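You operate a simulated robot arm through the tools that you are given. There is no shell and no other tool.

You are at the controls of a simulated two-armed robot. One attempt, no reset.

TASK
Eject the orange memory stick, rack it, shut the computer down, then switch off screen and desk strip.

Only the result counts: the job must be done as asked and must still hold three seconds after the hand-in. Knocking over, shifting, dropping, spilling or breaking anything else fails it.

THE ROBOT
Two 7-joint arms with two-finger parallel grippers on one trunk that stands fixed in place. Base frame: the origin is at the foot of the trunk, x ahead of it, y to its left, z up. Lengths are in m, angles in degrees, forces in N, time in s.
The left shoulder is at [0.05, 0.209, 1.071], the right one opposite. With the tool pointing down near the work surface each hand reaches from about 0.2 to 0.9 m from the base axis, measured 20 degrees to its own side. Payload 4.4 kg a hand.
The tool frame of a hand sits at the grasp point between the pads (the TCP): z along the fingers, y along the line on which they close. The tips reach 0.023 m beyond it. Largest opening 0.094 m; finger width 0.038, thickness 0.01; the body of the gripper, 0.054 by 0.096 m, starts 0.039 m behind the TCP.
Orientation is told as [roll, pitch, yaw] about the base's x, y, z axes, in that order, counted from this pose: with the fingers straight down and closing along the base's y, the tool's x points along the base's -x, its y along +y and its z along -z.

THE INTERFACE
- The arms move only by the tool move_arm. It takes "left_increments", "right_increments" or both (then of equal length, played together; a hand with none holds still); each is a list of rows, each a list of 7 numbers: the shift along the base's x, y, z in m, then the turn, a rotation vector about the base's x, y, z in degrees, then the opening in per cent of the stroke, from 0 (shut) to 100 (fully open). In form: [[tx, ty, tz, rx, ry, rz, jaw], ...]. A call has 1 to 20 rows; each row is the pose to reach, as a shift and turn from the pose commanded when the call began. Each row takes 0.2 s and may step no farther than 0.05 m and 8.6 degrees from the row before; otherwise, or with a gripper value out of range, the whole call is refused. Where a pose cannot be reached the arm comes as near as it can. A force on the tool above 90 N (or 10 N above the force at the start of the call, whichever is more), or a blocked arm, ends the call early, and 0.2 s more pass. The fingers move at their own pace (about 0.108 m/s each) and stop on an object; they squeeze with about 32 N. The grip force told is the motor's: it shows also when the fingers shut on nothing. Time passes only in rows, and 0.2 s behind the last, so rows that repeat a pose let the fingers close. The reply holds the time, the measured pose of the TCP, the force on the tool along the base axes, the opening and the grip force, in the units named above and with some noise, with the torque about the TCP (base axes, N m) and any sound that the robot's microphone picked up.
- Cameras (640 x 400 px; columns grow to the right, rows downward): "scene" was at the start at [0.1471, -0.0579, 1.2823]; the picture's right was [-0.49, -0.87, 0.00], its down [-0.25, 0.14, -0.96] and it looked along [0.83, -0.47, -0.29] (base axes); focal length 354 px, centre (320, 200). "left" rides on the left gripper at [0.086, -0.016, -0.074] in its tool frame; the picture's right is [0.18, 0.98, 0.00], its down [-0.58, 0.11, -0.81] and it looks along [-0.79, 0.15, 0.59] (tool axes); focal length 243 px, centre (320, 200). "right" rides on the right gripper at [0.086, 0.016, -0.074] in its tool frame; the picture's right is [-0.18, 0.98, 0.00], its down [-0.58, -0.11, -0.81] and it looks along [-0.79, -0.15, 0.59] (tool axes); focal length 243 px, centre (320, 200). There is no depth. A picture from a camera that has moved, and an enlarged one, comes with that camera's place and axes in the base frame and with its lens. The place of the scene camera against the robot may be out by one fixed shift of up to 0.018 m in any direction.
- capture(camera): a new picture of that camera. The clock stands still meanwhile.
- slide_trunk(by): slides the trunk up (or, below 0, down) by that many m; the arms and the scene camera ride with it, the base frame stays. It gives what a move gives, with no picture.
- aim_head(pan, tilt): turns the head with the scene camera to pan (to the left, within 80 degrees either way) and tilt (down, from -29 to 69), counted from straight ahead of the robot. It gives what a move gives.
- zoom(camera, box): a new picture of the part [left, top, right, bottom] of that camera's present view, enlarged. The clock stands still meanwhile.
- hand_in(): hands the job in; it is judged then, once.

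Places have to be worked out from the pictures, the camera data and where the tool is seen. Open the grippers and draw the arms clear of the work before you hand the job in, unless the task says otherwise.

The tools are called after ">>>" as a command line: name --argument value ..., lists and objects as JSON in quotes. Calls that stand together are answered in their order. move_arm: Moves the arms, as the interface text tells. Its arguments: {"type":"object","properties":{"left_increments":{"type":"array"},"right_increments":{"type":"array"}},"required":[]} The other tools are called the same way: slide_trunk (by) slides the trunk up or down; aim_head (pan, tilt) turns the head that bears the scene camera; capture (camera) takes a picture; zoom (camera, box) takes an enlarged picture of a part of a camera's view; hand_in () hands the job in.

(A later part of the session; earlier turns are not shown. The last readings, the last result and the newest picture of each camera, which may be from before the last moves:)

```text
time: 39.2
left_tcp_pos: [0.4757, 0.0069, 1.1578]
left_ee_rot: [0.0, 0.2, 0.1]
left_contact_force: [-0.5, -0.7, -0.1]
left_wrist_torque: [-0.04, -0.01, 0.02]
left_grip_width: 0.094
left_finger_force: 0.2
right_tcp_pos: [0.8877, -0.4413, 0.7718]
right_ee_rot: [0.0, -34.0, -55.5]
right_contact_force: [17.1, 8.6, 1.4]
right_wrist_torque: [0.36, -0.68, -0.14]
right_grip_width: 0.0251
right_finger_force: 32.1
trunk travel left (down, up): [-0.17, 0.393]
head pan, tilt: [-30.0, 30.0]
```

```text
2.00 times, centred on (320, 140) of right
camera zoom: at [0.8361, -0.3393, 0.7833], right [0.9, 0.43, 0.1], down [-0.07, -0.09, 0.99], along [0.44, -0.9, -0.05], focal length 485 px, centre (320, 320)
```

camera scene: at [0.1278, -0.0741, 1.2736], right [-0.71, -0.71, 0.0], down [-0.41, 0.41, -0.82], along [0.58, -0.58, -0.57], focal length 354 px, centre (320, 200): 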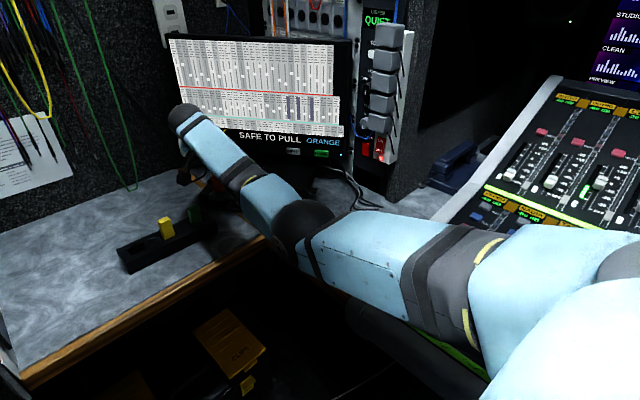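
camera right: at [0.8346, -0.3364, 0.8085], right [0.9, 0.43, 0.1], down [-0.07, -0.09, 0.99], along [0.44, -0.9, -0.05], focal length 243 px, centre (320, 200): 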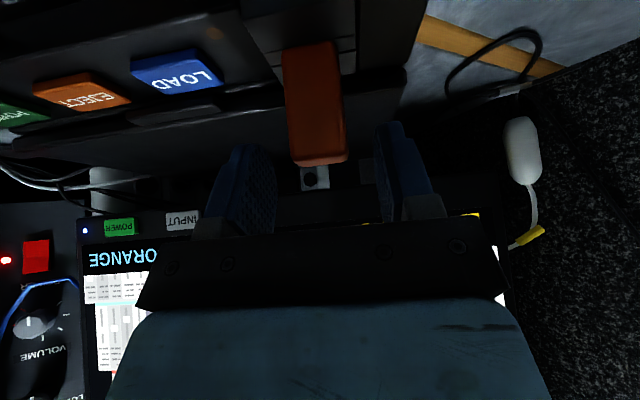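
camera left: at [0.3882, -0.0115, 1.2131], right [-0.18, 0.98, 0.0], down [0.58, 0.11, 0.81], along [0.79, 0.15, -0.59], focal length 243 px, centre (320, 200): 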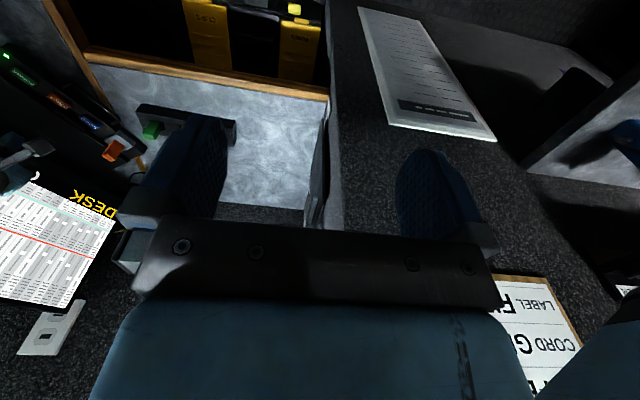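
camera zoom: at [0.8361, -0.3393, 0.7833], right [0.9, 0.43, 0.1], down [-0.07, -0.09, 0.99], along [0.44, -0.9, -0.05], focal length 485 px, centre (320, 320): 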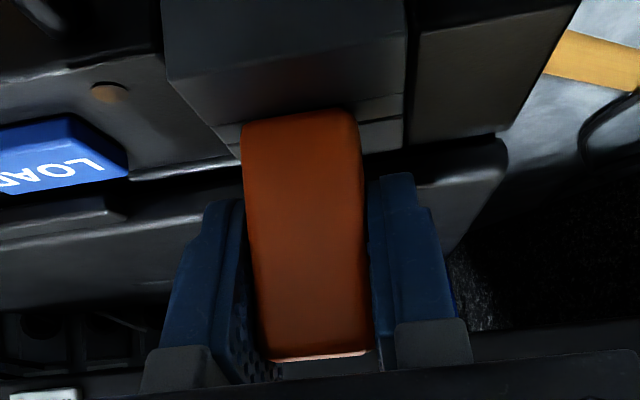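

Gripped at 0.025 m width, with a 19 N side load along the row from being slightly off centre. I relax that by 3 mm and pull the stick straight up slowly.

>>> move_arm --right_increments '[[0.0025, 0.0018, 0, 0, 0, 0, 0], [0.0025, 0.0018, 0.004, 0, 0, 0, 0], [0.0025, 0.0018, 0.01, 0, 0, 0, 0], [0.0025, 0.0018, 0.018, 0, 0, 0, 0]]'

>>> zoom --camera "right" --box '[210, 40, 430, 240]'

```text
time: 40.2
left_tcp_pos: [0.474, 0.0048, 1.1565]
left_ee_rot: [0.0, 0.0, 0.0]
left_contact_force: [-0.1, 0.8, 0.7]
left_wrist_torque: [0.0, 0.0, 0.01]
left_grip_width: 0.0939
left_finger_force: 0.0
right_tcp_pos: [0.8886, -0.4429, 0.7879]
right_ee_rot: [-0.2, -33.8, -55.5]
right_contact_force: [0.2, 0.0, -0.4]
right_wrist_torque: [0.0, 0.04, -0.01]
right_grip_width: 0.0249
right_finger_force: 32.2
trunk travel left (down, up): [-0.17, 0.393]
head pan, tilt: [-30.0, 30.0]
```

```text
2.00 times, centred on (320, 140) of right
camera zoom: at [0.8377, -0.34, 0.8008], right [0.9, 0.43, 0.1], down [-0.07, -0.09, 0.99], along [0.44, -0.9, -0.05], focal length 485 px, centre (320, 320)
```

zoom: 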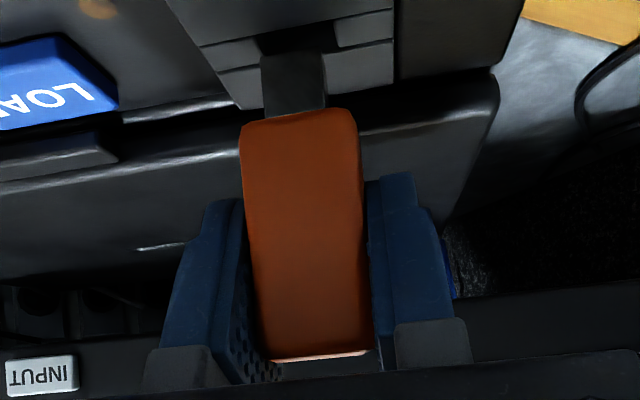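

The stick is out of the port, its narrow plug showing at the bottom, and the force is nil. I lift it clear to about z 0.90, then raise the trunk for elbow room.

>>> move_arm --right_increments '[[0, 0, 0.01, 0, 0, 0, 0], [0, 0, 0.03, 0, 0, 0, 0], [0, 0, 0.06, 0, 0, 0, 0], [-0.005, 0.003, 0.09, 0, 0, 0, 0], [-0.01, 0.006, 0.115, 0, 0, 0, 0]]'

>>> slide_trunk --by 0.15

>>> capture --camera "right"

>>> capture --camera "scene"

```text
time: 41.4
left_tcp_pos: [0.474, 0.0056, 1.1584]
left_ee_rot: [-0.1, 0.1, 0.0]
left_contact_force: [-0.8, 0.0, -0.6]
left_wrist_torque: [-0.04, -0.06, -0.02]
left_grip_width: 0.0938
left_finger_force: 0.1
right_tcp_pos: [0.8783, -0.4367, 0.9019]
right_ee_rot: [-0.1, -33.8, -55.4]
right_contact_force: [0.7, -0.1, -0.1]
right_wrist_torque: [0.01, 0.0, 0.03]
right_grip_width: 0.025
right_finger_force: 31.6
trunk travel left (down, up): [-0.17, 0.393]
head pan, tilt: [-30.0, 30.0]
```

```text
time: 43.2
left_tcp_pos: [0.4748, 0.0049, 1.3074]
left_ee_rot: [0.0, 0.1, 0.0]
left_contact_force: [0.3, -0.2, -0.1]
left_wrist_torque: [-0.02, -0.01, -0.01]
left_grip_width: 0.0941
left_finger_force: 0.0
right_tcp_pos: [0.8784, -0.4367, 1.0514]
right_ee_rot: [0.0, -33.9, -55.5]
right_contact_force: [0.0, 0.3, -0.8]
right_wrist_torque: [0.0, 0.0, -0.03]
right_grip_width: 0.0251
right_finger_force: 32.0
trunk travel left (down, up): [-0.32, 0.243]
head pan, tilt: [-30.0, 30.0]
```

```text
taken
camera right: at [0.8274, -0.333, 1.0649], right [0.9, 0.43, 0.1], down [-0.07, -0.09, 0.99], along [0.44, -0.9, -0.05], focal length 243 px, centre (320, 200)
```

right: 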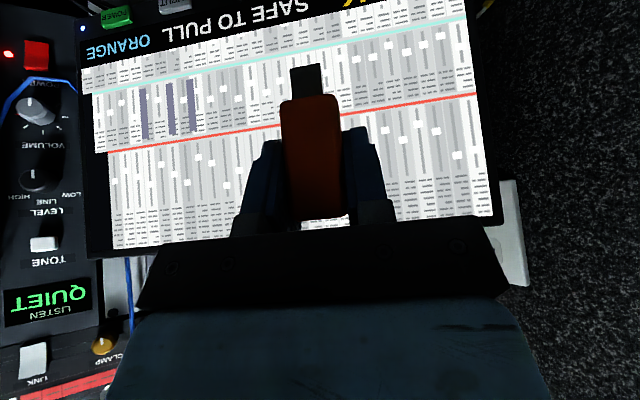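

```text
taken
camera scene: at [0.1445, -0.0572, 1.4312], right [-0.5, -0.87, 0.0], down [-0.43, 0.25, -0.87], along [0.75, -0.43, -0.5], focal length 354 px, centre (320, 200)
```

scene: 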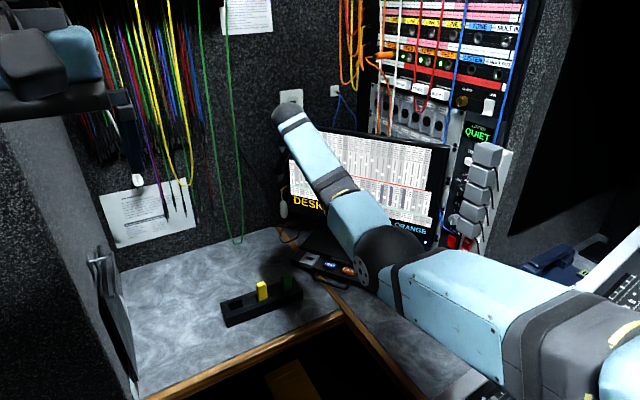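

The stick is held firmly and upright. I swing over the rack's free slot, turning +53.5° about z so the stick's wide side lines up with the rack, staying high.

>>> move_arm --right_increments '[[-0.02, 0.03, 0, 0, 0, 6.7, 0], [-0.04, 0.06, 0, 0, 0, 13.4, 0], [-0.055, 0.092, 0, 0, 0, 20.1, 0], [-0.064, 0.124, 0, 0, 0, 26.8, 0], [-0.064, 0.156, 0, 0, 0, 33.5, 0], [-0.064, 0.188, 0, 0, 0, 40.2, 0], [-0.064, 0.22, 0, 0, 0, 46.9, 0], [-0.064, 0.252, 0, 0, 0, 53.5, 0]]'

>>> capture --camera "right"

>>> capture --camera "scene"

>>> capture --camera "left"

```text
time: 45.0
left_tcp_pos: [0.4746, 0.0052, 1.306]
left_ee_rot: [0.0, 0.1, 0.0]
left_contact_force: [-0.5, -0.4, 0.2]
left_wrist_torque: [-0.01, 0.04, 0.02]
left_grip_width: 0.0941
left_finger_force: 0.1
right_tcp_pos: [0.8156, -0.1838, 1.0517]
right_ee_rot: [-0.1, -33.8, -2.0]
right_contact_force: [-0.2, -0.1, -0.3]
right_wrist_torque: [-0.02, -0.01, -0.01]
right_grip_width: 0.025
right_finger_force: 31.7
trunk travel left (down, up): [-0.32, 0.243]
head pan, tilt: [-30.0, 30.0]
```

```text
taken
camera right: at [0.7016, -0.1623, 1.0651], right [0.19, 0.98, 0.1], down [0.03, -0.11, 0.99], along [0.98, -0.18, -0.05], focal length 243 px, centre (320, 200)
```

right: 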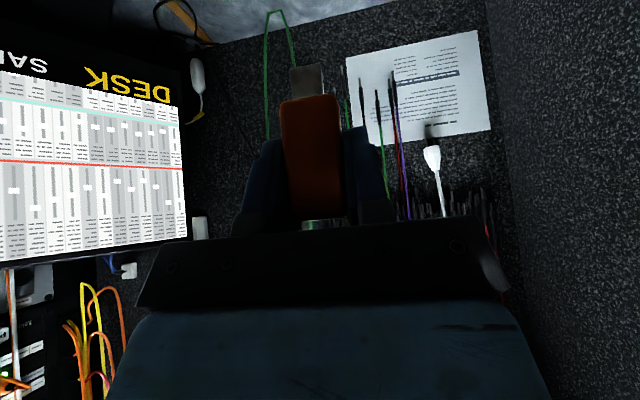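

```text
taken
camera scene: at [0.1442, -0.0566, 1.4314], right [-0.5, -0.87, 0.0], down [-0.43, 0.25, -0.87], along [0.75, -0.43, -0.5], focal length 354 px, centre (320, 200)
```

scene: 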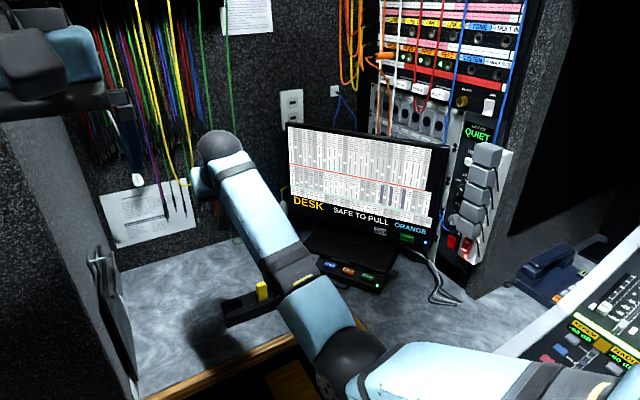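

```text
taken
camera left: at [0.3882, -0.0111, 1.3831], right [-0.18, 0.98, 0.0], down [0.58, 0.11, 0.81], along [0.79, 0.15, -0.59], focal length 243 px, centre (320, 200)
```

left: 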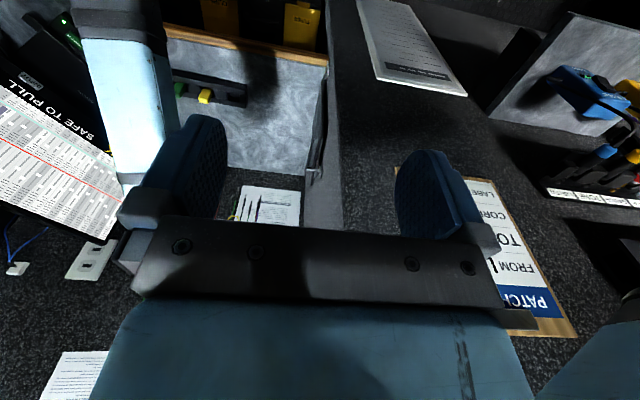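

The stick is above the slot with yaw -2°. I descend to z 0.87, keeping the plug above the rack, and check alignment with the left camera.

>>> move_arm --right_increments '[[0, -0.001, -0.045, 0, 0, 0, 0], [0, -0.001, -0.09, 0, 0, 0, 0], [0, -0.001, -0.135, 0, 0, 0, 0], [0, -0.001, -0.18, 0, 0, 0, 0]]'

>>> capture --camera "right"

>>> zoom --camera "left" --box '[100, 50, 260, 150]'

>>> capture --camera "scene"

```text
time: 46.0
left_tcp_pos: [0.4757, 0.0053, 1.3077]
left_ee_rot: [0.1, 0.1, 0.1]
left_contact_force: [0.4, 0.5, -0.2]
left_wrist_torque: [-0.01, 0.03, 0.01]
left_grip_width: 0.0941
left_finger_force: 0.0
right_tcp_pos: [0.8127, -0.186, 0.8712]
right_ee_rot: [-0.1, -34.0, -1.9]
right_contact_force: [0.2, 0.2, 0.7]
right_wrist_torque: [-0.03, 0.0, 0.0]
right_grip_width: 0.0252
right_finger_force: 31.6
trunk travel left (down, up): [-0.32, 0.243]
head pan, tilt: [-30.0, 30.0]
```

```text
taken
camera right: at [0.7006, -0.1645, 0.8848], right [0.19, 0.98, 0.1], down [0.03, -0.11, 0.99], along [0.98, -0.18, -0.05], focal length 243 px, centre (320, 200)
```

right: 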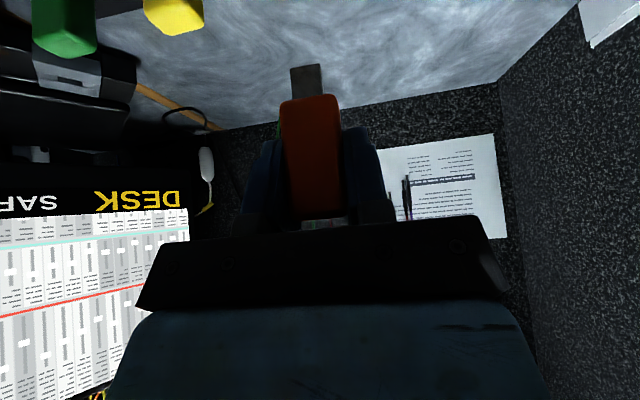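

```text
4.00 times, centred on (180, 100) of left
camera zoom: at [0.3888, -0.0118, 1.3829], right [-0.18, 0.98, 0.0], down [0.58, 0.11, 0.81], along [0.79, 0.15, -0.59], focal length 970 px, centre (880, 600)
```

zoom: 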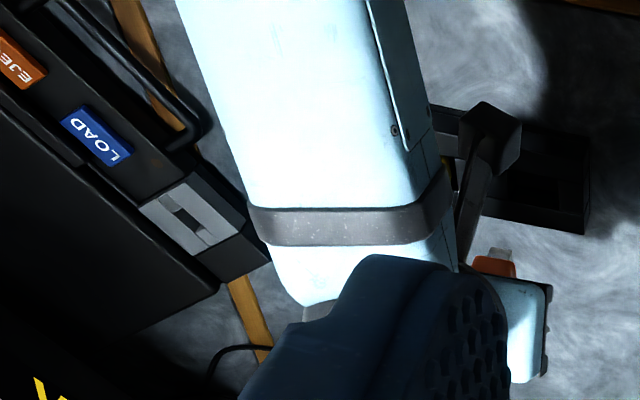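

```text
taken
camera scene: at [0.1448, -0.0574, 1.4313], right [-0.5, -0.87, 0.0], down [-0.43, 0.25, -0.87], along [0.75, -0.43, -0.5], focal length 354 px, centre (320, 200)
```

scene: 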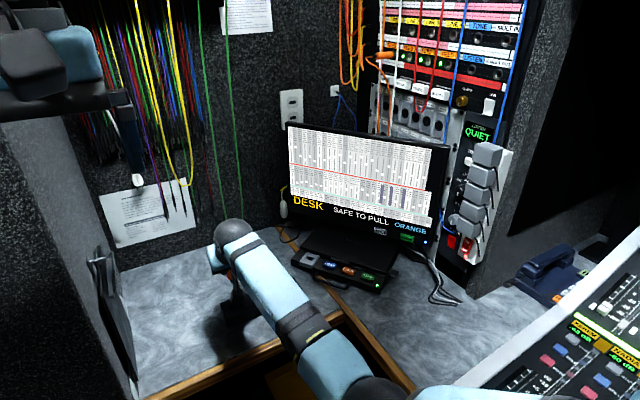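

The stick hangs vertically in the grip. To check slot alignment I turn the left hand 40° so its camera looks straight at the rack from the other side.

>>> move_arm --left_increments '[[0.01, -0.006, -0.005, 0, 0, -8, 100], [0.02, -0.012, -0.01, 0, 0, -16, 100], [0.03, -0.018, -0.015, 0, 0, -24, 100], [0.04, -0.024, -0.02, 0, 0, -32, 100], [0.05, -0.03, -0.03, 0, 0, -40, 100]]'

>>> capture --camera "left"

```text
time: 47.2
left_tcp_pos: [0.5243, -0.0251, 1.2781]
left_ee_rot: [0.0, 0.1, -40.1]
left_contact_force: [0.0, 0.2, 0.4]
left_wrist_torque: [0.04, 0.04, 0.05]
left_grip_width: 0.0942
left_finger_force: 0.0
right_tcp_pos: [0.8135, -0.1846, 0.872]
right_ee_rot: [-0.2, -33.8, -2.0]
right_contact_force: [0.8, -0.3, 0.3]
right_wrist_torque: [0.0, 0.01, 0.01]
right_grip_width: 0.025
right_finger_force: 31.5
trunk travel left (down, up): [-0.32, 0.243]
head pan, tilt: [-30.0, 30.0]
```

```text
taken
camera left: at [0.4484, 0.018, 1.3524], right [0.49, 0.87, 0.0], down [0.52, -0.29, 0.81], along [0.7, -0.4, -0.59], focal length 243 px, centre (320, 200)
```

left: 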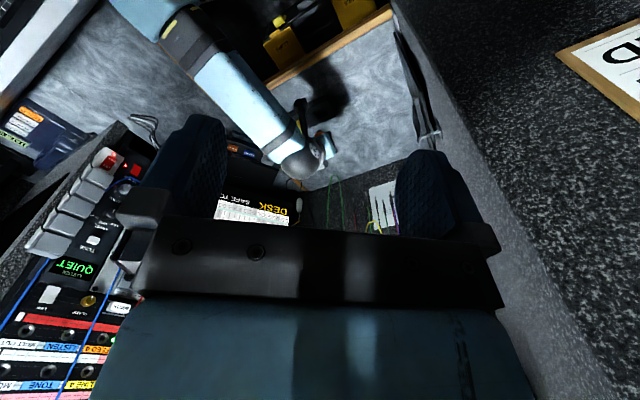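

>>> zoom --camera "left" --box '[280, 75, 360, 185]'

>>> zoom --camera "left" --box '[300, 80, 350, 112]'

```text
3.64 times, centred on (320, 130) of left
camera zoom: at [0.4484, 0.018, 1.3524], right [0.49, 0.87, 0.0], down [0.52, -0.29, 0.81], along [0.7, -0.4, -0.59], focal length 882 px, centre (320, 454)
```

zoom: 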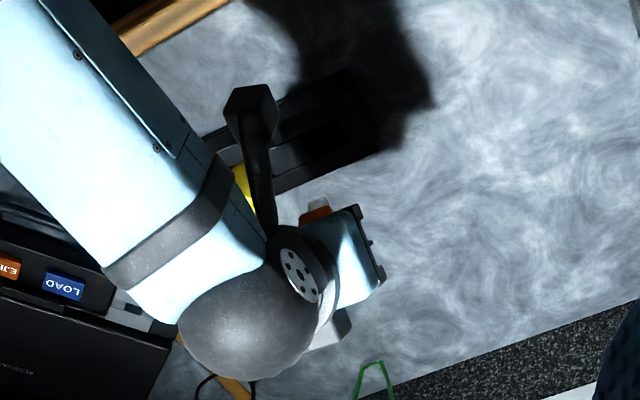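

```text
12.50 times, centred on (325, 96) of left
camera zoom: at [0.4484, 0.018, 1.3524], right [0.49, 0.87, 0.0], down [0.52, -0.29, 0.81], along [0.7, -0.4, -0.59], focal length 3033 px, centre (258, 1500)
```

zoom: 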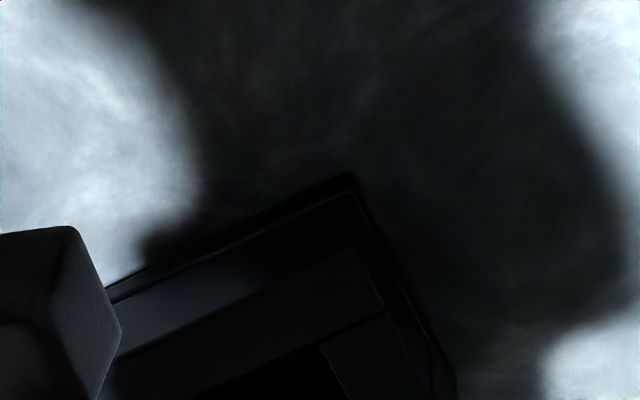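

>>> zoom --camera "left" --box '[295, 88, 355, 140]'

```text
7.69 times, centred on (325, 114) of left
camera zoom: at [0.4484, 0.018, 1.3524], right [0.49, 0.87, 0.0], down [0.52, -0.29, 0.81], along [0.7, -0.4, -0.59], focal length 1866 px, centre (282, 862)
```

zoom: 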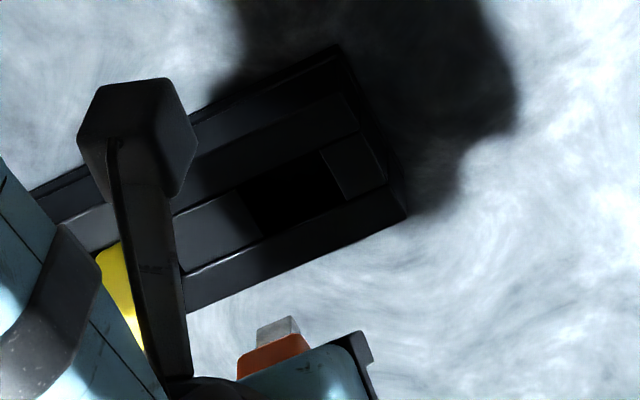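

The left camera resolves it: the slot opening centre is near (0.816, -0.185) with about 5 mm clearance all round, while the stick sits roughly 5 mm toward -x of the TCP. I shift +8 mm in x and 1 mm in y, lower 4 cm, and check again.

>>> move_arm --right_increments '[[0.008, 0.001, 0, 0, 0, 0, 0], [0.008, 0.001, -0.02, 0, 0, 0, 0], [0.008, 0.001, -0.04, 0, 0, 0, 0]]'

>>> zoom --camera "left" --box '[295, 88, 355, 140]'

>>> capture --camera "right"

```text
time: 48.0
left_tcp_pos: [0.5244, -0.0259, 1.2776]
left_ee_rot: [0.0, 0.1, -40.0]
left_contact_force: [0.3, -0.1, -0.8]
left_wrist_torque: [0.02, -0.02, -0.01]
left_grip_width: 0.0941
left_finger_force: 0.1
right_tcp_pos: [0.8228, -0.1838, 0.8312]
right_ee_rot: [0.0, -33.9, -1.9]
right_contact_force: [0.0, -0.2, 0.7]
right_wrist_torque: [0.0, -0.04, -0.02]
right_grip_width: 0.025
right_finger_force: 31.6
trunk travel left (down, up): [-0.32, 0.243]
head pan, tilt: [-30.0, 30.0]
```

```text
7.69 times, centred on (325, 114) of left
camera zoom: at [0.4479, 0.0179, 1.3526], right [0.49, 0.87, 0.0], down [0.52, -0.29, 0.81], along [0.7, -0.4, -0.59], focal length 1866 px, centre (282, 862)
```

zoom: 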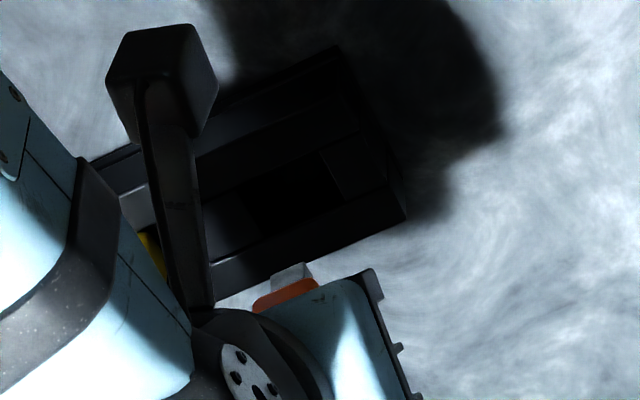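

```text
taken
camera right: at [0.709, -0.1634, 0.8446], right [0.19, 0.98, 0.1], down [0.03, -0.11, 0.99], along [0.98, -0.18, -0.05], focal length 243 px, centre (320, 200)
```

right: 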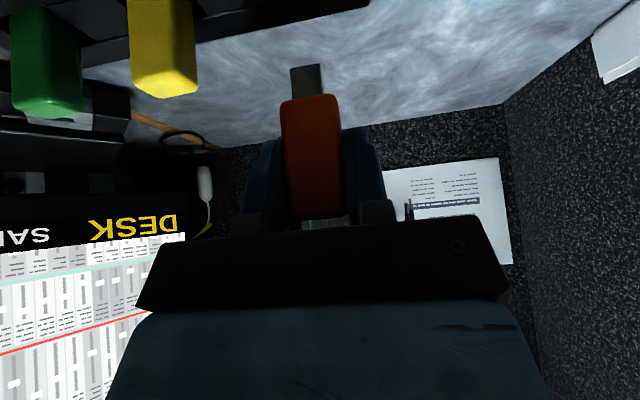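

The plug is now in line with the slot centre in the left view. I continue down gently towards the slot mouth.

>>> move_arm --right_increments '[[0, 0, -0.015, 0, 0, 0, 0], [0, 0, -0.03, 0, 0, 0, 0], [0, 0, -0.04, 0, 0, 0, 0]]'

>>> zoom --camera "left" --box '[295, 78, 355, 130]'

>>> capture --camera "right"

```text
time: 48.8
left_tcp_pos: [0.525, -0.0249, 1.2777]
left_ee_rot: [-0.1, 0.1, -40.0]
left_contact_force: [-0.9, -0.5, 0.6]
left_wrist_torque: [0.03, 0.02, 0.03]
left_grip_width: 0.094
left_finger_force: 0.1
right_tcp_pos: [0.8238, -0.1847, 0.7924]
right_ee_rot: [-0.1, -33.9, -2.0]
right_contact_force: [0.5, 0.2, -0.6]
right_wrist_torque: [-0.02, 0.0, 0.0]
right_grip_width: 0.025
right_finger_force: 31.6
trunk travel left (down, up): [-0.32, 0.243]
head pan, tilt: [-30.0, 30.0]
```

```text
7.69 times, centred on (325, 104) of left
camera zoom: at [0.4477, 0.0179, 1.3527], right [0.49, 0.87, 0.0], down [0.52, -0.29, 0.81], along [0.7, -0.4, -0.59], focal length 1866 px, centre (282, 938)
```

zoom: 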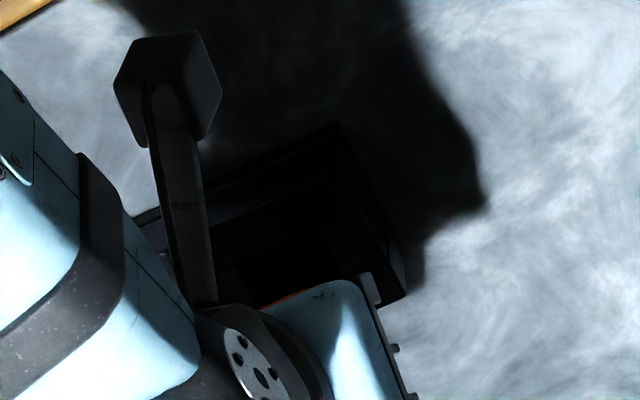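

```text
taken
camera right: at [0.7096, -0.1633, 0.8048], right [0.19, 0.98, 0.1], down [0.03, -0.11, 0.99], along [0.98, -0.18, -0.05], focal length 243 px, centre (320, 200)
```

right: 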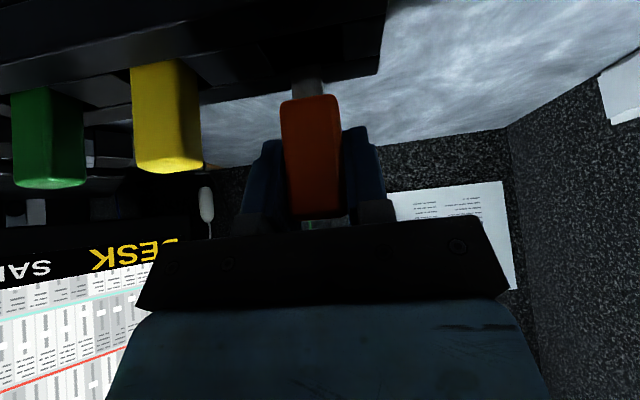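

>>> zoom --camera "right" --box '[250, 20, 380, 120]'

>>> zoom --camera "right" --box '[100, 0, 400, 190]'

>>> zoom --camera "left" --box '[318, 92, 348, 118]'

```text
4.00 times, centred on (315, 70) of right
camera zoom: at [0.7096, -0.1633, 0.8048], right [0.19, 0.98, 0.1], down [0.03, -0.11, 0.99], along [0.98, -0.18, -0.05], focal length 970 px, centre (340, 720)
```

zoom: 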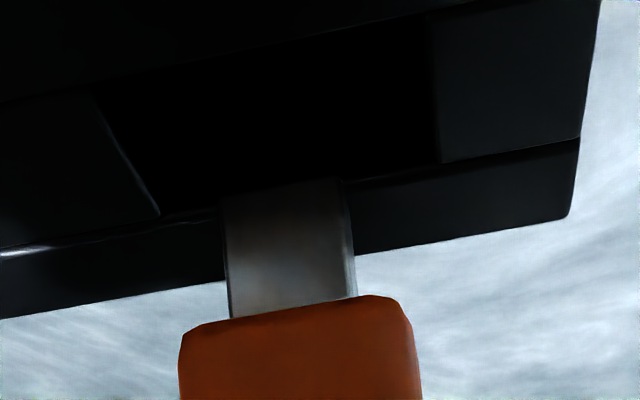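

```text
2.11 times, centred on (250, 95) of right
camera zoom: at [0.7096, -0.1633, 0.8048], right [0.19, 0.98, 0.1], down [0.03, -0.11, 0.99], along [0.98, -0.18, -0.05], focal length 511 px, centre (467, 421)
```

zoom: 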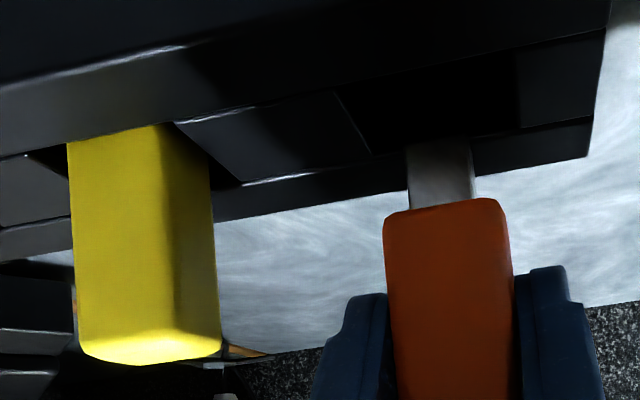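

```text
15.38 times, centred on (333, 105) of left
camera zoom: at [0.4477, 0.0179, 1.3527], right [0.49, 0.87, 0.0], down [0.52, -0.29, 0.81], along [0.7, -0.4, -0.59], focal length 3733 px, centre (120, 1662)
```

zoom: 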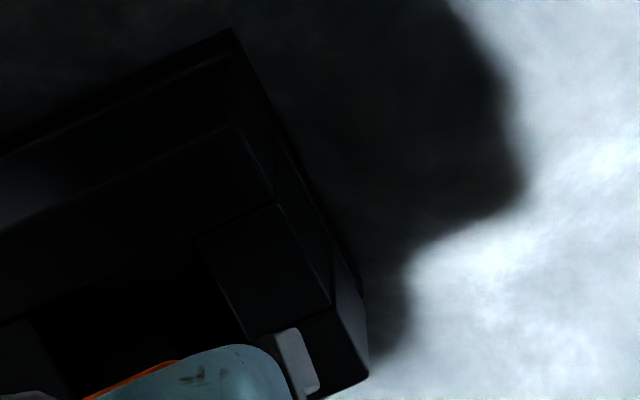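

The right camera now shows the plug right over the dark slot, laterally centred, and by triangulation the slot's centre is near x 0.818, top z 0.729, matching the stick. I continue down in small steps watching the force.

>>> move_arm --right_increments '[[0, 0, -0.005, 0, 0, 0, 0], [0, 0, -0.01, 0, 0, 0, 0], [0, 0, -0.014, 0, 0, 0, 0]]'

>>> zoom --camera "right" --box '[200, 0, 400, 130]'

```text
time: 49.6
left_tcp_pos: [0.5244, -0.024, 1.2776]
left_ee_rot: [0.0, 0.0, -39.9]
left_contact_force: [0.4, 0.9, 0.7]
left_wrist_torque: [-0.01, 0.01, 0.01]
left_grip_width: 0.094
left_finger_force: 0.1
right_tcp_pos: [0.8224, -0.1838, 0.7777]
right_ee_rot: [-0.1, -33.9, -2.0]
right_contact_force: [-1.6, 0.3, -0.7]
right_wrist_torque: [-0.01, -0.01, -0.01]
right_grip_width: 0.025
right_finger_force: 31.6
trunk travel left (down, up): [-0.32, 0.243]
head pan, tilt: [-30.0, 30.0]
```

```text
3.08 times, centred on (300, 65) of right
camera zoom: at [0.7094, -0.1634, 0.7914], right [0.19, 0.98, 0.1], down [0.03, -0.11, 0.99], along [0.98, -0.18, -0.05], focal length 746 px, centre (382, 615)
```

zoom: 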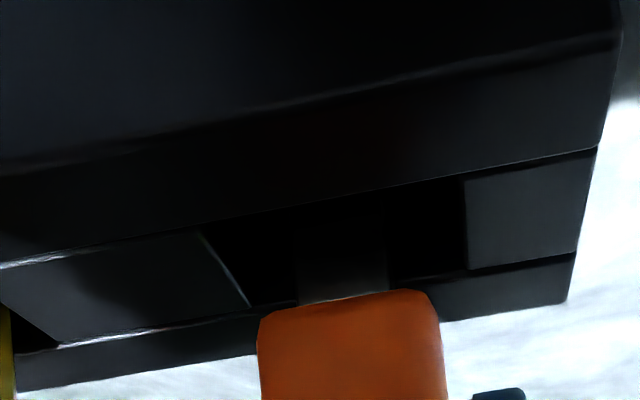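

The plug is inside the slot and the body is centred over it with no contact force. I keep lowering until it seats.

>>> move_arm --right_increments '[[0, 0, -0.004, 0, 0, 0, 0], [0, 0, -0.008, 0, 0, 0, 0], [0, 0, -0.012, 0, 0, 0, 0]]'

>>> zoom --camera "right" --box '[100, 0, 400, 190]'

```text
time: 50.4
left_tcp_pos: [0.5237, -0.0245, 1.2782]
left_ee_rot: [0.0, 0.0, -40.0]
left_contact_force: [-0.1, -0.4, -0.1]
left_wrist_torque: [0.01, -0.04, 0.04]
left_grip_width: 0.0939
left_finger_force: 0.0
right_tcp_pos: [0.823, -0.1847, 0.7656]
right_ee_rot: [-0.1, -33.9, -2.0]
right_contact_force: [0.0, 0.3, -0.1]
right_wrist_torque: [-0.01, -0.04, 0.0]
right_grip_width: 0.0248
right_finger_force: 32.2
trunk travel left (down, up): [-0.32, 0.243]
head pan, tilt: [-30.0, 30.0]
```

```text
2.11 times, centred on (250, 95) of right
camera zoom: at [0.7096, -0.1632, 0.7793], right [0.19, 0.98, 0.1], down [0.03, -0.11, 0.99], along [0.98, -0.18, -0.05], focal length 511 px, centre (467, 421)
```

zoom: 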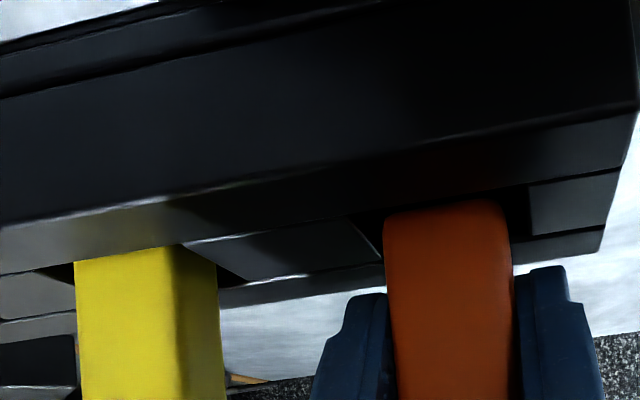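

>>> capture --camera "right"

>>> zoom --camera "right" --box '[90, 60, 400, 250]'

>>> zoom --camera "left" --box '[280, 70, 360, 130]'

```text
taken
camera right: at [0.7096, -0.1632, 0.7793], right [0.19, 0.98, 0.1], down [0.03, -0.11, 0.99], along [0.98, -0.18, -0.05], focal length 243 px, centre (320, 200)
```

right: 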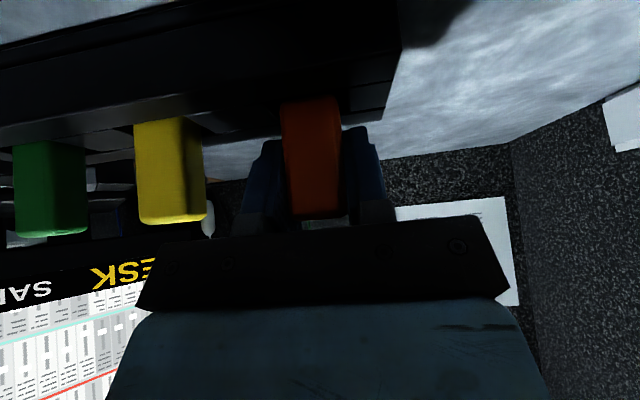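

```text
2.06 times, centred on (245, 155) of right
camera zoom: at [0.7096, -0.1632, 0.7793], right [0.19, 0.98, 0.1], down [0.03, -0.11, 0.99], along [0.98, -0.18, -0.05], focal length 501 px, centre (475, 293)
```

zoom: 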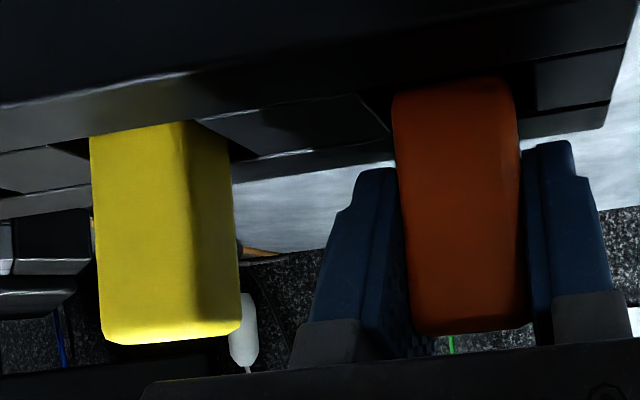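

```text
6.67 times, centred on (320, 100) of left
camera zoom: at [0.4476, 0.0179, 1.3527], right [0.49, 0.87, 0.0], down [0.52, -0.29, 0.81], along [0.7, -0.4, -0.59], focal length 1618 px, centre (320, 867)
```

zoom: 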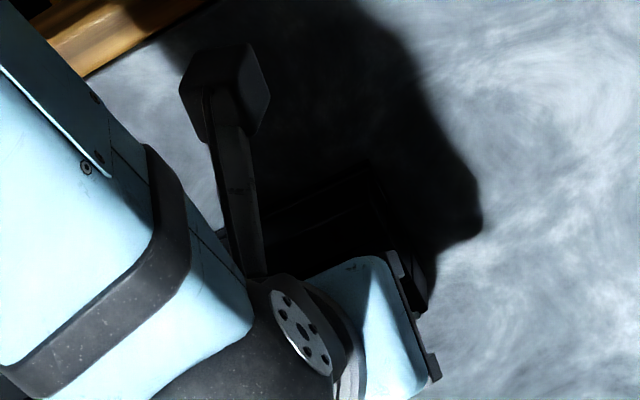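

Comparing tops, the orange stick is about 6 mm higher than the yellow one. I lower a few more mm watching the force.

>>> move_arm --right_increments '[[0, 0, -0.003, 0, 0, 0, 0], [0, 0, -0.006, 0, 0, 0, 0], [0, 0, -0.006, 0, 0, 0, 0]]'

>>> zoom --camera "right" --box '[90, 60, 400, 250]'

```text
time: 51.2
left_tcp_pos: [0.5227, -0.0246, 1.2786]
left_ee_rot: [0.0, 0.1, -40.0]
left_contact_force: [0.0, -0.1, -0.1]
left_wrist_torque: [-0.02, -0.01, 0.02]
left_grip_width: 0.0942
left_finger_force: 0.1
right_tcp_pos: [0.8222, -0.1844, 0.7631]
right_ee_rot: [-0.1, -34.1, -2.0]
right_contact_force: [-0.6, -0.1, 8.5]
right_wrist_torque: [0.06, 0.0, -0.01]
right_grip_width: 0.0247
right_finger_force: 31.2
trunk travel left (down, up): [-0.32, 0.243]
head pan, tilt: [-30.0, 30.0]
```

```text
2.06 times, centred on (245, 155) of right
camera zoom: at [0.7096, -0.1631, 0.7755], right [0.19, 0.98, 0.1], down [0.03, -0.11, 0.99], along [0.98, -0.18, -0.05], focal length 501 px, centre (475, 293)
```

zoom: 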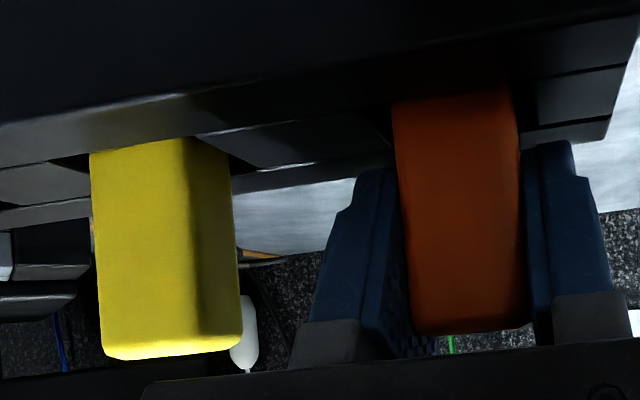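

It has met 8.5 N with the body slightly inside the slot, about 3 mm higher than yellow. I push a little further to see if it's on the floor.

>>> move_arm --right_increments '[[0, 0, -0.002, 0, 0, 0, 0], [0, 0, -0.004, 0, 0, 0, 0], [0, 0, -0.004, 0, 0, 0, 0]]'

>>> zoom --camera "right" --box '[90, 60, 400, 250]'

```text
time: 52.0
left_tcp_pos: [0.5202, -0.0251, 1.279]
left_ee_rot: [0.1, -0.1, -40.0]
left_contact_force: [-0.5, 0.9, -0.4]
left_wrist_torque: [-0.02, -0.01, 0.05]
left_grip_width: 0.0938
left_finger_force: 0.1
right_tcp_pos: [0.8228, -0.1836, 0.7625]
right_ee_rot: [-0.1, -34.6, -2.1]
right_contact_force: [7.2, -2.0, 29.5]
right_wrist_torque: [0.0, -0.13, -0.01]
right_grip_width: 0.0251
right_finger_force: 32.0
trunk travel left (down, up): [-0.32, 0.243]
head pan, tilt: [-30.0, 30.0]
```

```text
2.06 times, centred on (245, 155) of right
camera zoom: at [0.7093, -0.1631, 0.7746], right [0.19, 0.98, 0.1], down [0.02, -0.11, 0.99], along [0.98, -0.18, -0.04], focal length 501 px, centre (475, 293)
```

zoom: 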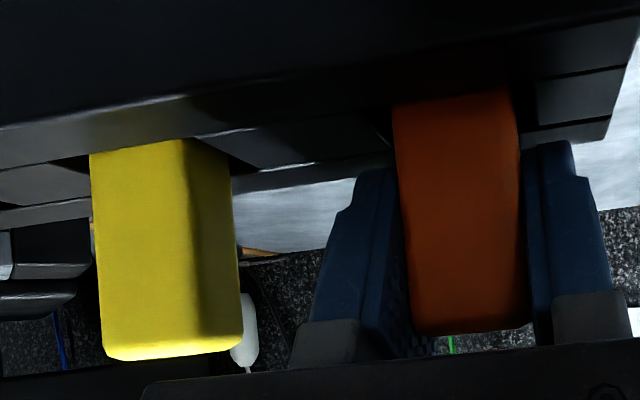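

Firm stop at 30 N, so it's seated (or the fingertips are on the rails a few mm short). I relieve the push and open the jaws moderately.

>>> move_arm --right_increments '[[0, 0, 0.004, 0, 0, 0, 0], [0, 0, 0.005, 0, 0, 0, 0], [0, 0, 0.005, 0, 0, 0, 35], [0, 0, 0.005, 0, 0, 0, 45], [0, 0, 0.005, 0, 0, 0, 45]]'

>>> zoom --camera "right" --box '[90, 60, 400, 250]'

```text
time: 53.2
left_tcp_pos: [0.5215, -0.0237, 1.2772]
left_ee_rot: [0.1, -0.1, -40.0]
left_contact_force: [-0.6, -0.4, -0.3]
left_wrist_torque: [0.01, 0.04, 0.0]
left_grip_width: 0.0939
left_finger_force: 0.0
right_tcp_pos: [0.8222, -0.1847, 0.7632]
right_ee_rot: [0.0, -34.0, -2.0]
right_contact_force: [11.0, -1.2, 18.4]
right_wrist_torque: [0.08, -0.25, 0.0]
right_grip_width: 0.0265
right_finger_force: 0.0
trunk travel left (down, up): [-0.32, 0.243]
head pan, tilt: [-30.0, 30.0]
```

```text
2.06 times, centred on (245, 155) of right
camera zoom: at [0.7082, -0.163, 0.7756], right [0.19, 0.98, 0.1], down [0.03, -0.11, 0.99], along [0.98, -0.18, -0.05], focal length 501 px, centre (475, 293)
```

zoom: 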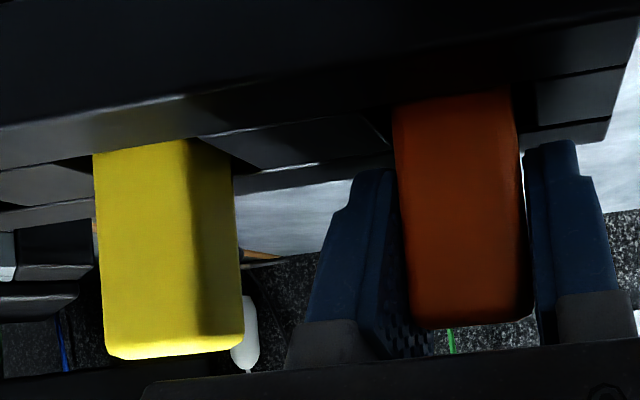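

The fingers only opened to 0.0265 m: the thin fingertips are inside the slot beside the stick, and the stick dropped about 2 mm to the yellow's height. I hold that opening, lift the fingers 12 mm out of the slot, then check before opening wider.

>>> move_arm --right_increments '[[0, 0, 0, 0, 0, 0, 28.5], [0, 0, 0.003, 0, 0, 0, 28.5], [0, 0, 0.007, 0, 0, 0, 28.5], [0, 0, 0.012, 0, 0, 0, 28.5]]'

>>> zoom --camera "right" --box '[90, 60, 400, 250]'

```text
time: 54.2
left_tcp_pos: [0.5236, -0.0246, 1.2778]
left_ee_rot: [0.0, -0.1, -40.0]
left_contact_force: [0.5, -0.1, -0.3]
left_wrist_torque: [-0.01, -0.02, 0.01]
left_grip_width: 0.0941
left_finger_force: 0.0
right_tcp_pos: [0.8208, -0.1845, 0.7711]
right_ee_rot: [-0.2, -33.7, -2.0]
right_contact_force: [0.5, 0.3, 0.5]
right_wrist_torque: [-0.01, 0.03, 0.0]
right_grip_width: 0.0268
right_finger_force: 0.1
trunk travel left (down, up): [-0.32, 0.243]
head pan, tilt: [-30.0, 30.0]
```

```text
2.06 times, centred on (245, 155) of right
camera zoom: at [0.7082, -0.1634, 0.785], right [0.19, 0.98, 0.1], down [0.03, -0.11, 0.99], along [0.98, -0.18, -0.05], focal length 501 px, centre (475, 293)
```

zoom: 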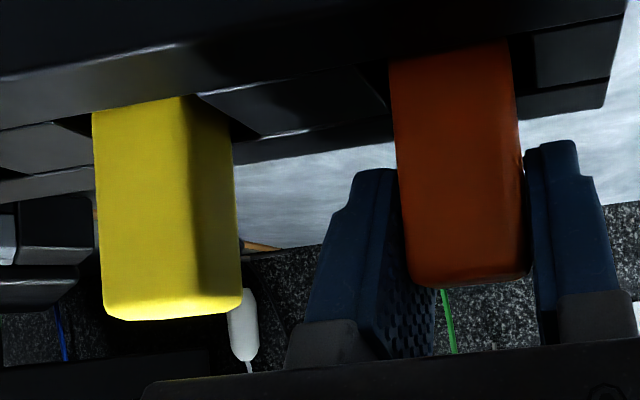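

The stick stayed put in the slot while the fingers rose. I open the jaws a bit more and withdraw upward (slightly back).

>>> move_arm --right_increments '[[0, 0, 0.004, 0, 0, 0, 40], [0, 0, 0.01, 0, 0, 0, 45], [0, 0, 0.03, 0, 0, 0, 45], [0, 0, 0.06, 0, 0, 0, 45], [-0.01, 0, 0.1, 0, 0, 0, 45], [-0.03, 0, 0.14, 0, 0, 0, 45]]'

>>> capture --camera "right"

>>> zoom --camera "left" --box '[260, 50, 380, 150]'

>>> capture --camera "scene"

```text
time: 55.6
left_tcp_pos: [0.5238, -0.0253, 1.2784]
left_ee_rot: [0.0, 0.0, -40.1]
left_contact_force: [-0.8, -0.1, 0.0]
left_wrist_torque: [-0.02, -0.01, -0.02]
left_grip_width: 0.0941
left_finger_force: 0.1
right_tcp_pos: [0.7914, -0.1847, 0.9129]
right_ee_rot: [-0.2, -33.9, -2.0]
right_contact_force: [0.3, 0.5, -0.2]
right_wrist_torque: [0.0, 0.0, 0.0]
right_grip_width: 0.0427
right_finger_force: 0.1
trunk travel left (down, up): [-0.32, 0.243]
head pan, tilt: [-30.0, 30.0]
```

```text
taken
camera right: at [0.6782, -0.1636, 0.9267], right [0.19, 0.98, 0.1], down [0.03, -0.11, 0.99], along [0.98, -0.18, -0.05], focal length 243 px, centre (320, 200)
```

right: 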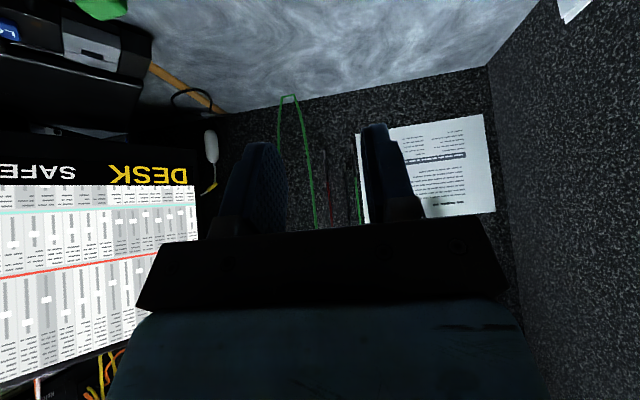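

```text
4.00 times, centred on (320, 100) of left
camera zoom: at [0.4467, 0.018, 1.3531], right [0.49, 0.87, 0.0], down [0.51, -0.29, 0.81], along [0.7, -0.4, -0.59], focal length 970 px, centre (320, 600)
```

zoom: 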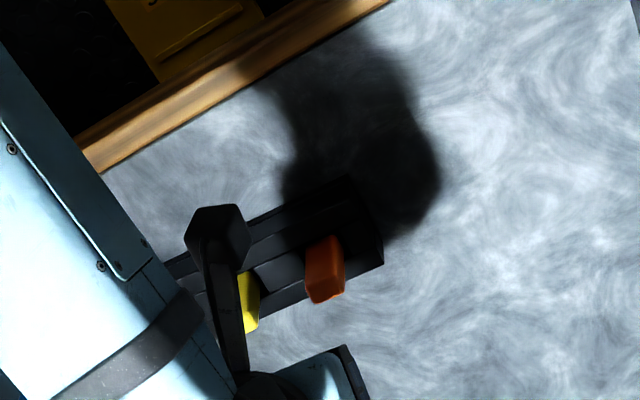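

```text
taken
camera scene: at [0.1434, -0.057, 1.4314], right [-0.5, -0.87, 0.0], down [-0.43, 0.25, -0.87], along [0.75, -0.43, -0.5], focal length 354 px, centre (320, 200)
```

scene: 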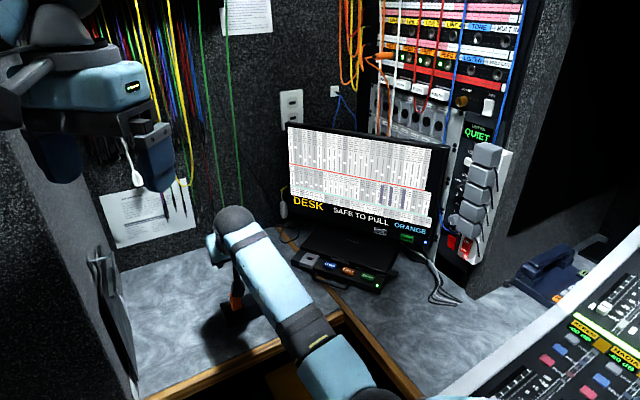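

The orange stick stands in the rack. Next is the computer's POWER button, about (-0.045, -0.033) from EJECT; I close the jaws and move back across at height, turning to yaw -55.5°.

>>> move_arm --right_increments '[[-0.01, -0.035, 0.03, 0, 0, -6, 30], [-0.02, -0.075, 0.04, 0, 0, -12, 10], [-0.03, -0.115, 0.04, 0, 0, -18, 0], [-0.035, -0.155, 0.04, 0, 0, -24, 0], [-0.04, -0.195, 0.04, 0, 0, -30, 0], [-0.045, -0.235, 0.04, 0, 0, -36, 0], [-0.05, -0.275, 0.04, 0, 0, -42, 0], [-0.055, -0.315, 0.02, 0, 0, -48, 0], [-0.058, -0.35, 0, 0, 0, -53.5, 0]]'

>>> move_arm --right_increments '[[0, 0, -0.02, 4.9, 3.4, 0, 0], [0, 0, -0.05, 9.9, 6.8, 0, 0]]'

>>> zoom --camera "left" --box '[200, 40, 400, 190]'

>>> aim_head --pan -40 --tilt 35

>>> capture --camera "scene"

```text
time: 57.6
left_tcp_pos: [0.5251, -0.0256, 1.2771]
left_ee_rot: [0.0, 0.1, -39.9]
left_contact_force: [0.5, 0.2, -0.3]
left_wrist_torque: [0.01, 0.02, 0.01]
left_grip_width: 0.0941
left_finger_force: 0.1
right_tcp_pos: [0.7345, -0.5353, 0.913]
right_ee_rot: [-0.1, -33.9, -55.7]
right_contact_force: [-0.1, 0.1, -0.6]
right_wrist_torque: [0.02, 0.01, -0.02]
right_grip_width: 0.0001
right_finger_force: 31.7
trunk travel left (down, up): [-0.32, 0.243]
head pan, tilt: [-30.0, 30.0]
```

```text
time: 58.2
left_tcp_pos: [0.524, -0.0246, 1.2767]
left_ee_rot: [0.0, 0.0, -40.0]
left_contact_force: [-0.5, -0.5, 0.6]
left_wrist_torque: [0.01, -0.01, -0.03]
left_grip_width: 0.0942
left_finger_force: 0.0
right_tcp_pos: [0.7342, -0.5355, 0.8626]
right_ee_rot: [-0.1, -21.8, -55.5]
right_contact_force: [0.0, 0.7, 0.0]
right_wrist_torque: [0.0, 0.01, 0.0]
right_grip_width: 0.0
right_finger_force: 32.1
trunk travel left (down, up): [-0.32, 0.243]
head pan, tilt: [-30.0, 30.0]
```

```text
2.67 times, centred on (300, 115) of left
camera zoom: at [0.4479, 0.0177, 1.3526], right [0.49, 0.87, 0.0], down [0.52, -0.29, 0.81], along [0.7, -0.39, -0.59], focal length 647 px, centre (373, 427)
```

zoom: 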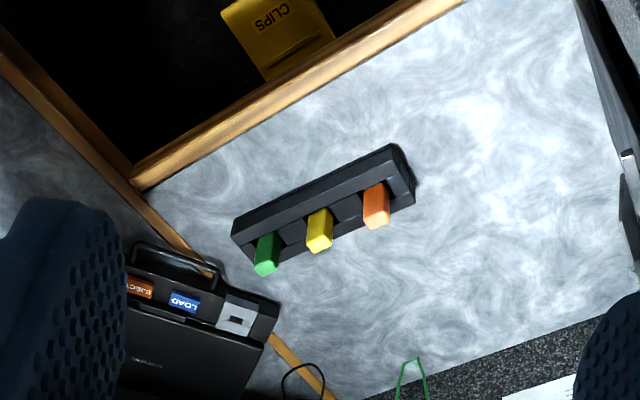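

```text
time: 58.9
left_tcp_pos: [0.5241, -0.0255, 1.2775]
left_ee_rot: [0.0, -0.1, -40.0]
left_contact_force: [0.2, 0.4, 0.1]
left_wrist_torque: [0.0, -0.03, 0.01]
left_grip_width: 0.094
left_finger_force: 0.1
right_tcp_pos: [0.7339, -0.5343, 0.8635]
right_ee_rot: [-0.1, -21.9, -55.5]
right_contact_force: [0.2, -0.5, 0.1]
right_wrist_torque: [-0.01, -0.03, -0.01]
right_grip_width: 0.0
right_finger_force: 32.7
trunk travel left (down, up): [-0.32, 0.243]
head pan, tilt: [-40.0, 35.0]
```

```text
taken
camera scene: at [0.1334, -0.0684, 1.4236], right [-0.64, -0.77, 0.0], down [-0.44, 0.37, -0.82], along [0.63, -0.53, -0.57], focal length 354 px, centre (320, 200)
```

scene: 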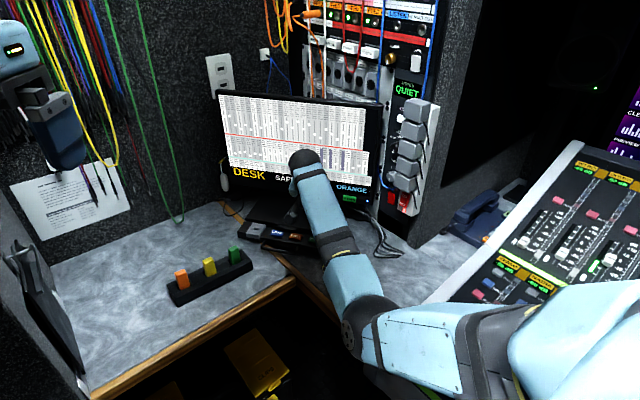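

The rack shows all three sticks level. I turn the left hand a little more so its camera can see the POWER button, while lowering the right tip to 3 cm above it.

>>> move_arm --left_increments '[[0, 0, 0, 0, 0, -6, 100], [0, 0, 0, 0, 0, -12, 100], [0, 0, 0, 0, 0, -18, 100]]' --right_increments '[[0, 0, -0.03, 0, 0, 0, 0], [0, 0, -0.06, 0, 0, 0, 0], [0, 0, -0.075, 0, 0, 0, 0]]'

>>> capture --camera "left"

>>> zoom --camera "left" --box '[220, 80, 320, 160]'

```text
time: 59.7
left_tcp_pos: [0.5236, -0.0254, 1.2781]
left_ee_rot: [0.0, 0.0, -58.0]
left_contact_force: [0.1, 0.5, -0.8]
left_wrist_torque: [0.01, -0.01, -0.02]
left_grip_width: 0.0942
left_finger_force: 0.1
right_tcp_pos: [0.7343, -0.5361, 0.7877]
right_ee_rot: [-0.1, -21.9, -55.6]
right_contact_force: [0.0, 0.4, -0.8]
right_wrist_torque: [-0.01, 0.01, 0.03]
right_grip_width: 0.0
right_finger_force: 31.8
trunk travel left (down, up): [-0.32, 0.243]
head pan, tilt: [-40.0, 35.0]
```

```text
taken
camera left: at [0.465, 0.0395, 1.3529], right [0.74, 0.68, 0.0], down [0.4, -0.44, 0.81], along [0.55, -0.59, -0.59], focal length 243 px, centre (320, 200)
```

left: 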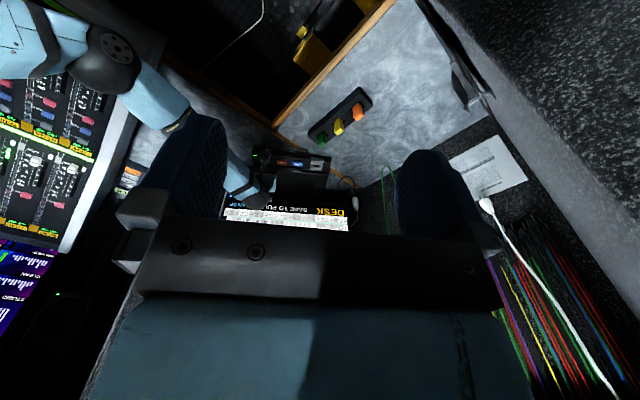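

```text
5.00 times, centred on (270, 120) of left
camera zoom: at [0.465, 0.0395, 1.3529], right [0.74, 0.68, 0.0], down [0.4, -0.44, 0.81], along [0.55, -0.59, -0.59], focal length 1213 px, centre (570, 600)
```

zoom: 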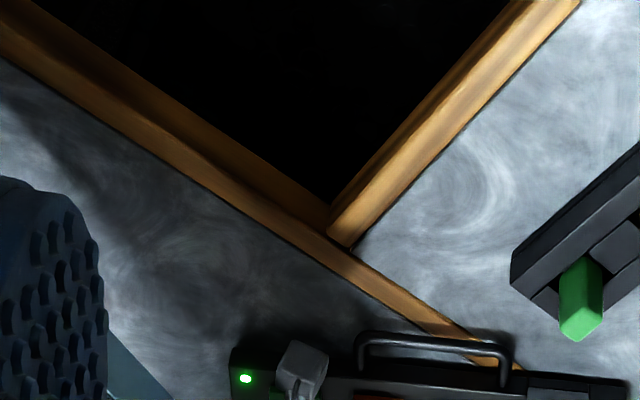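

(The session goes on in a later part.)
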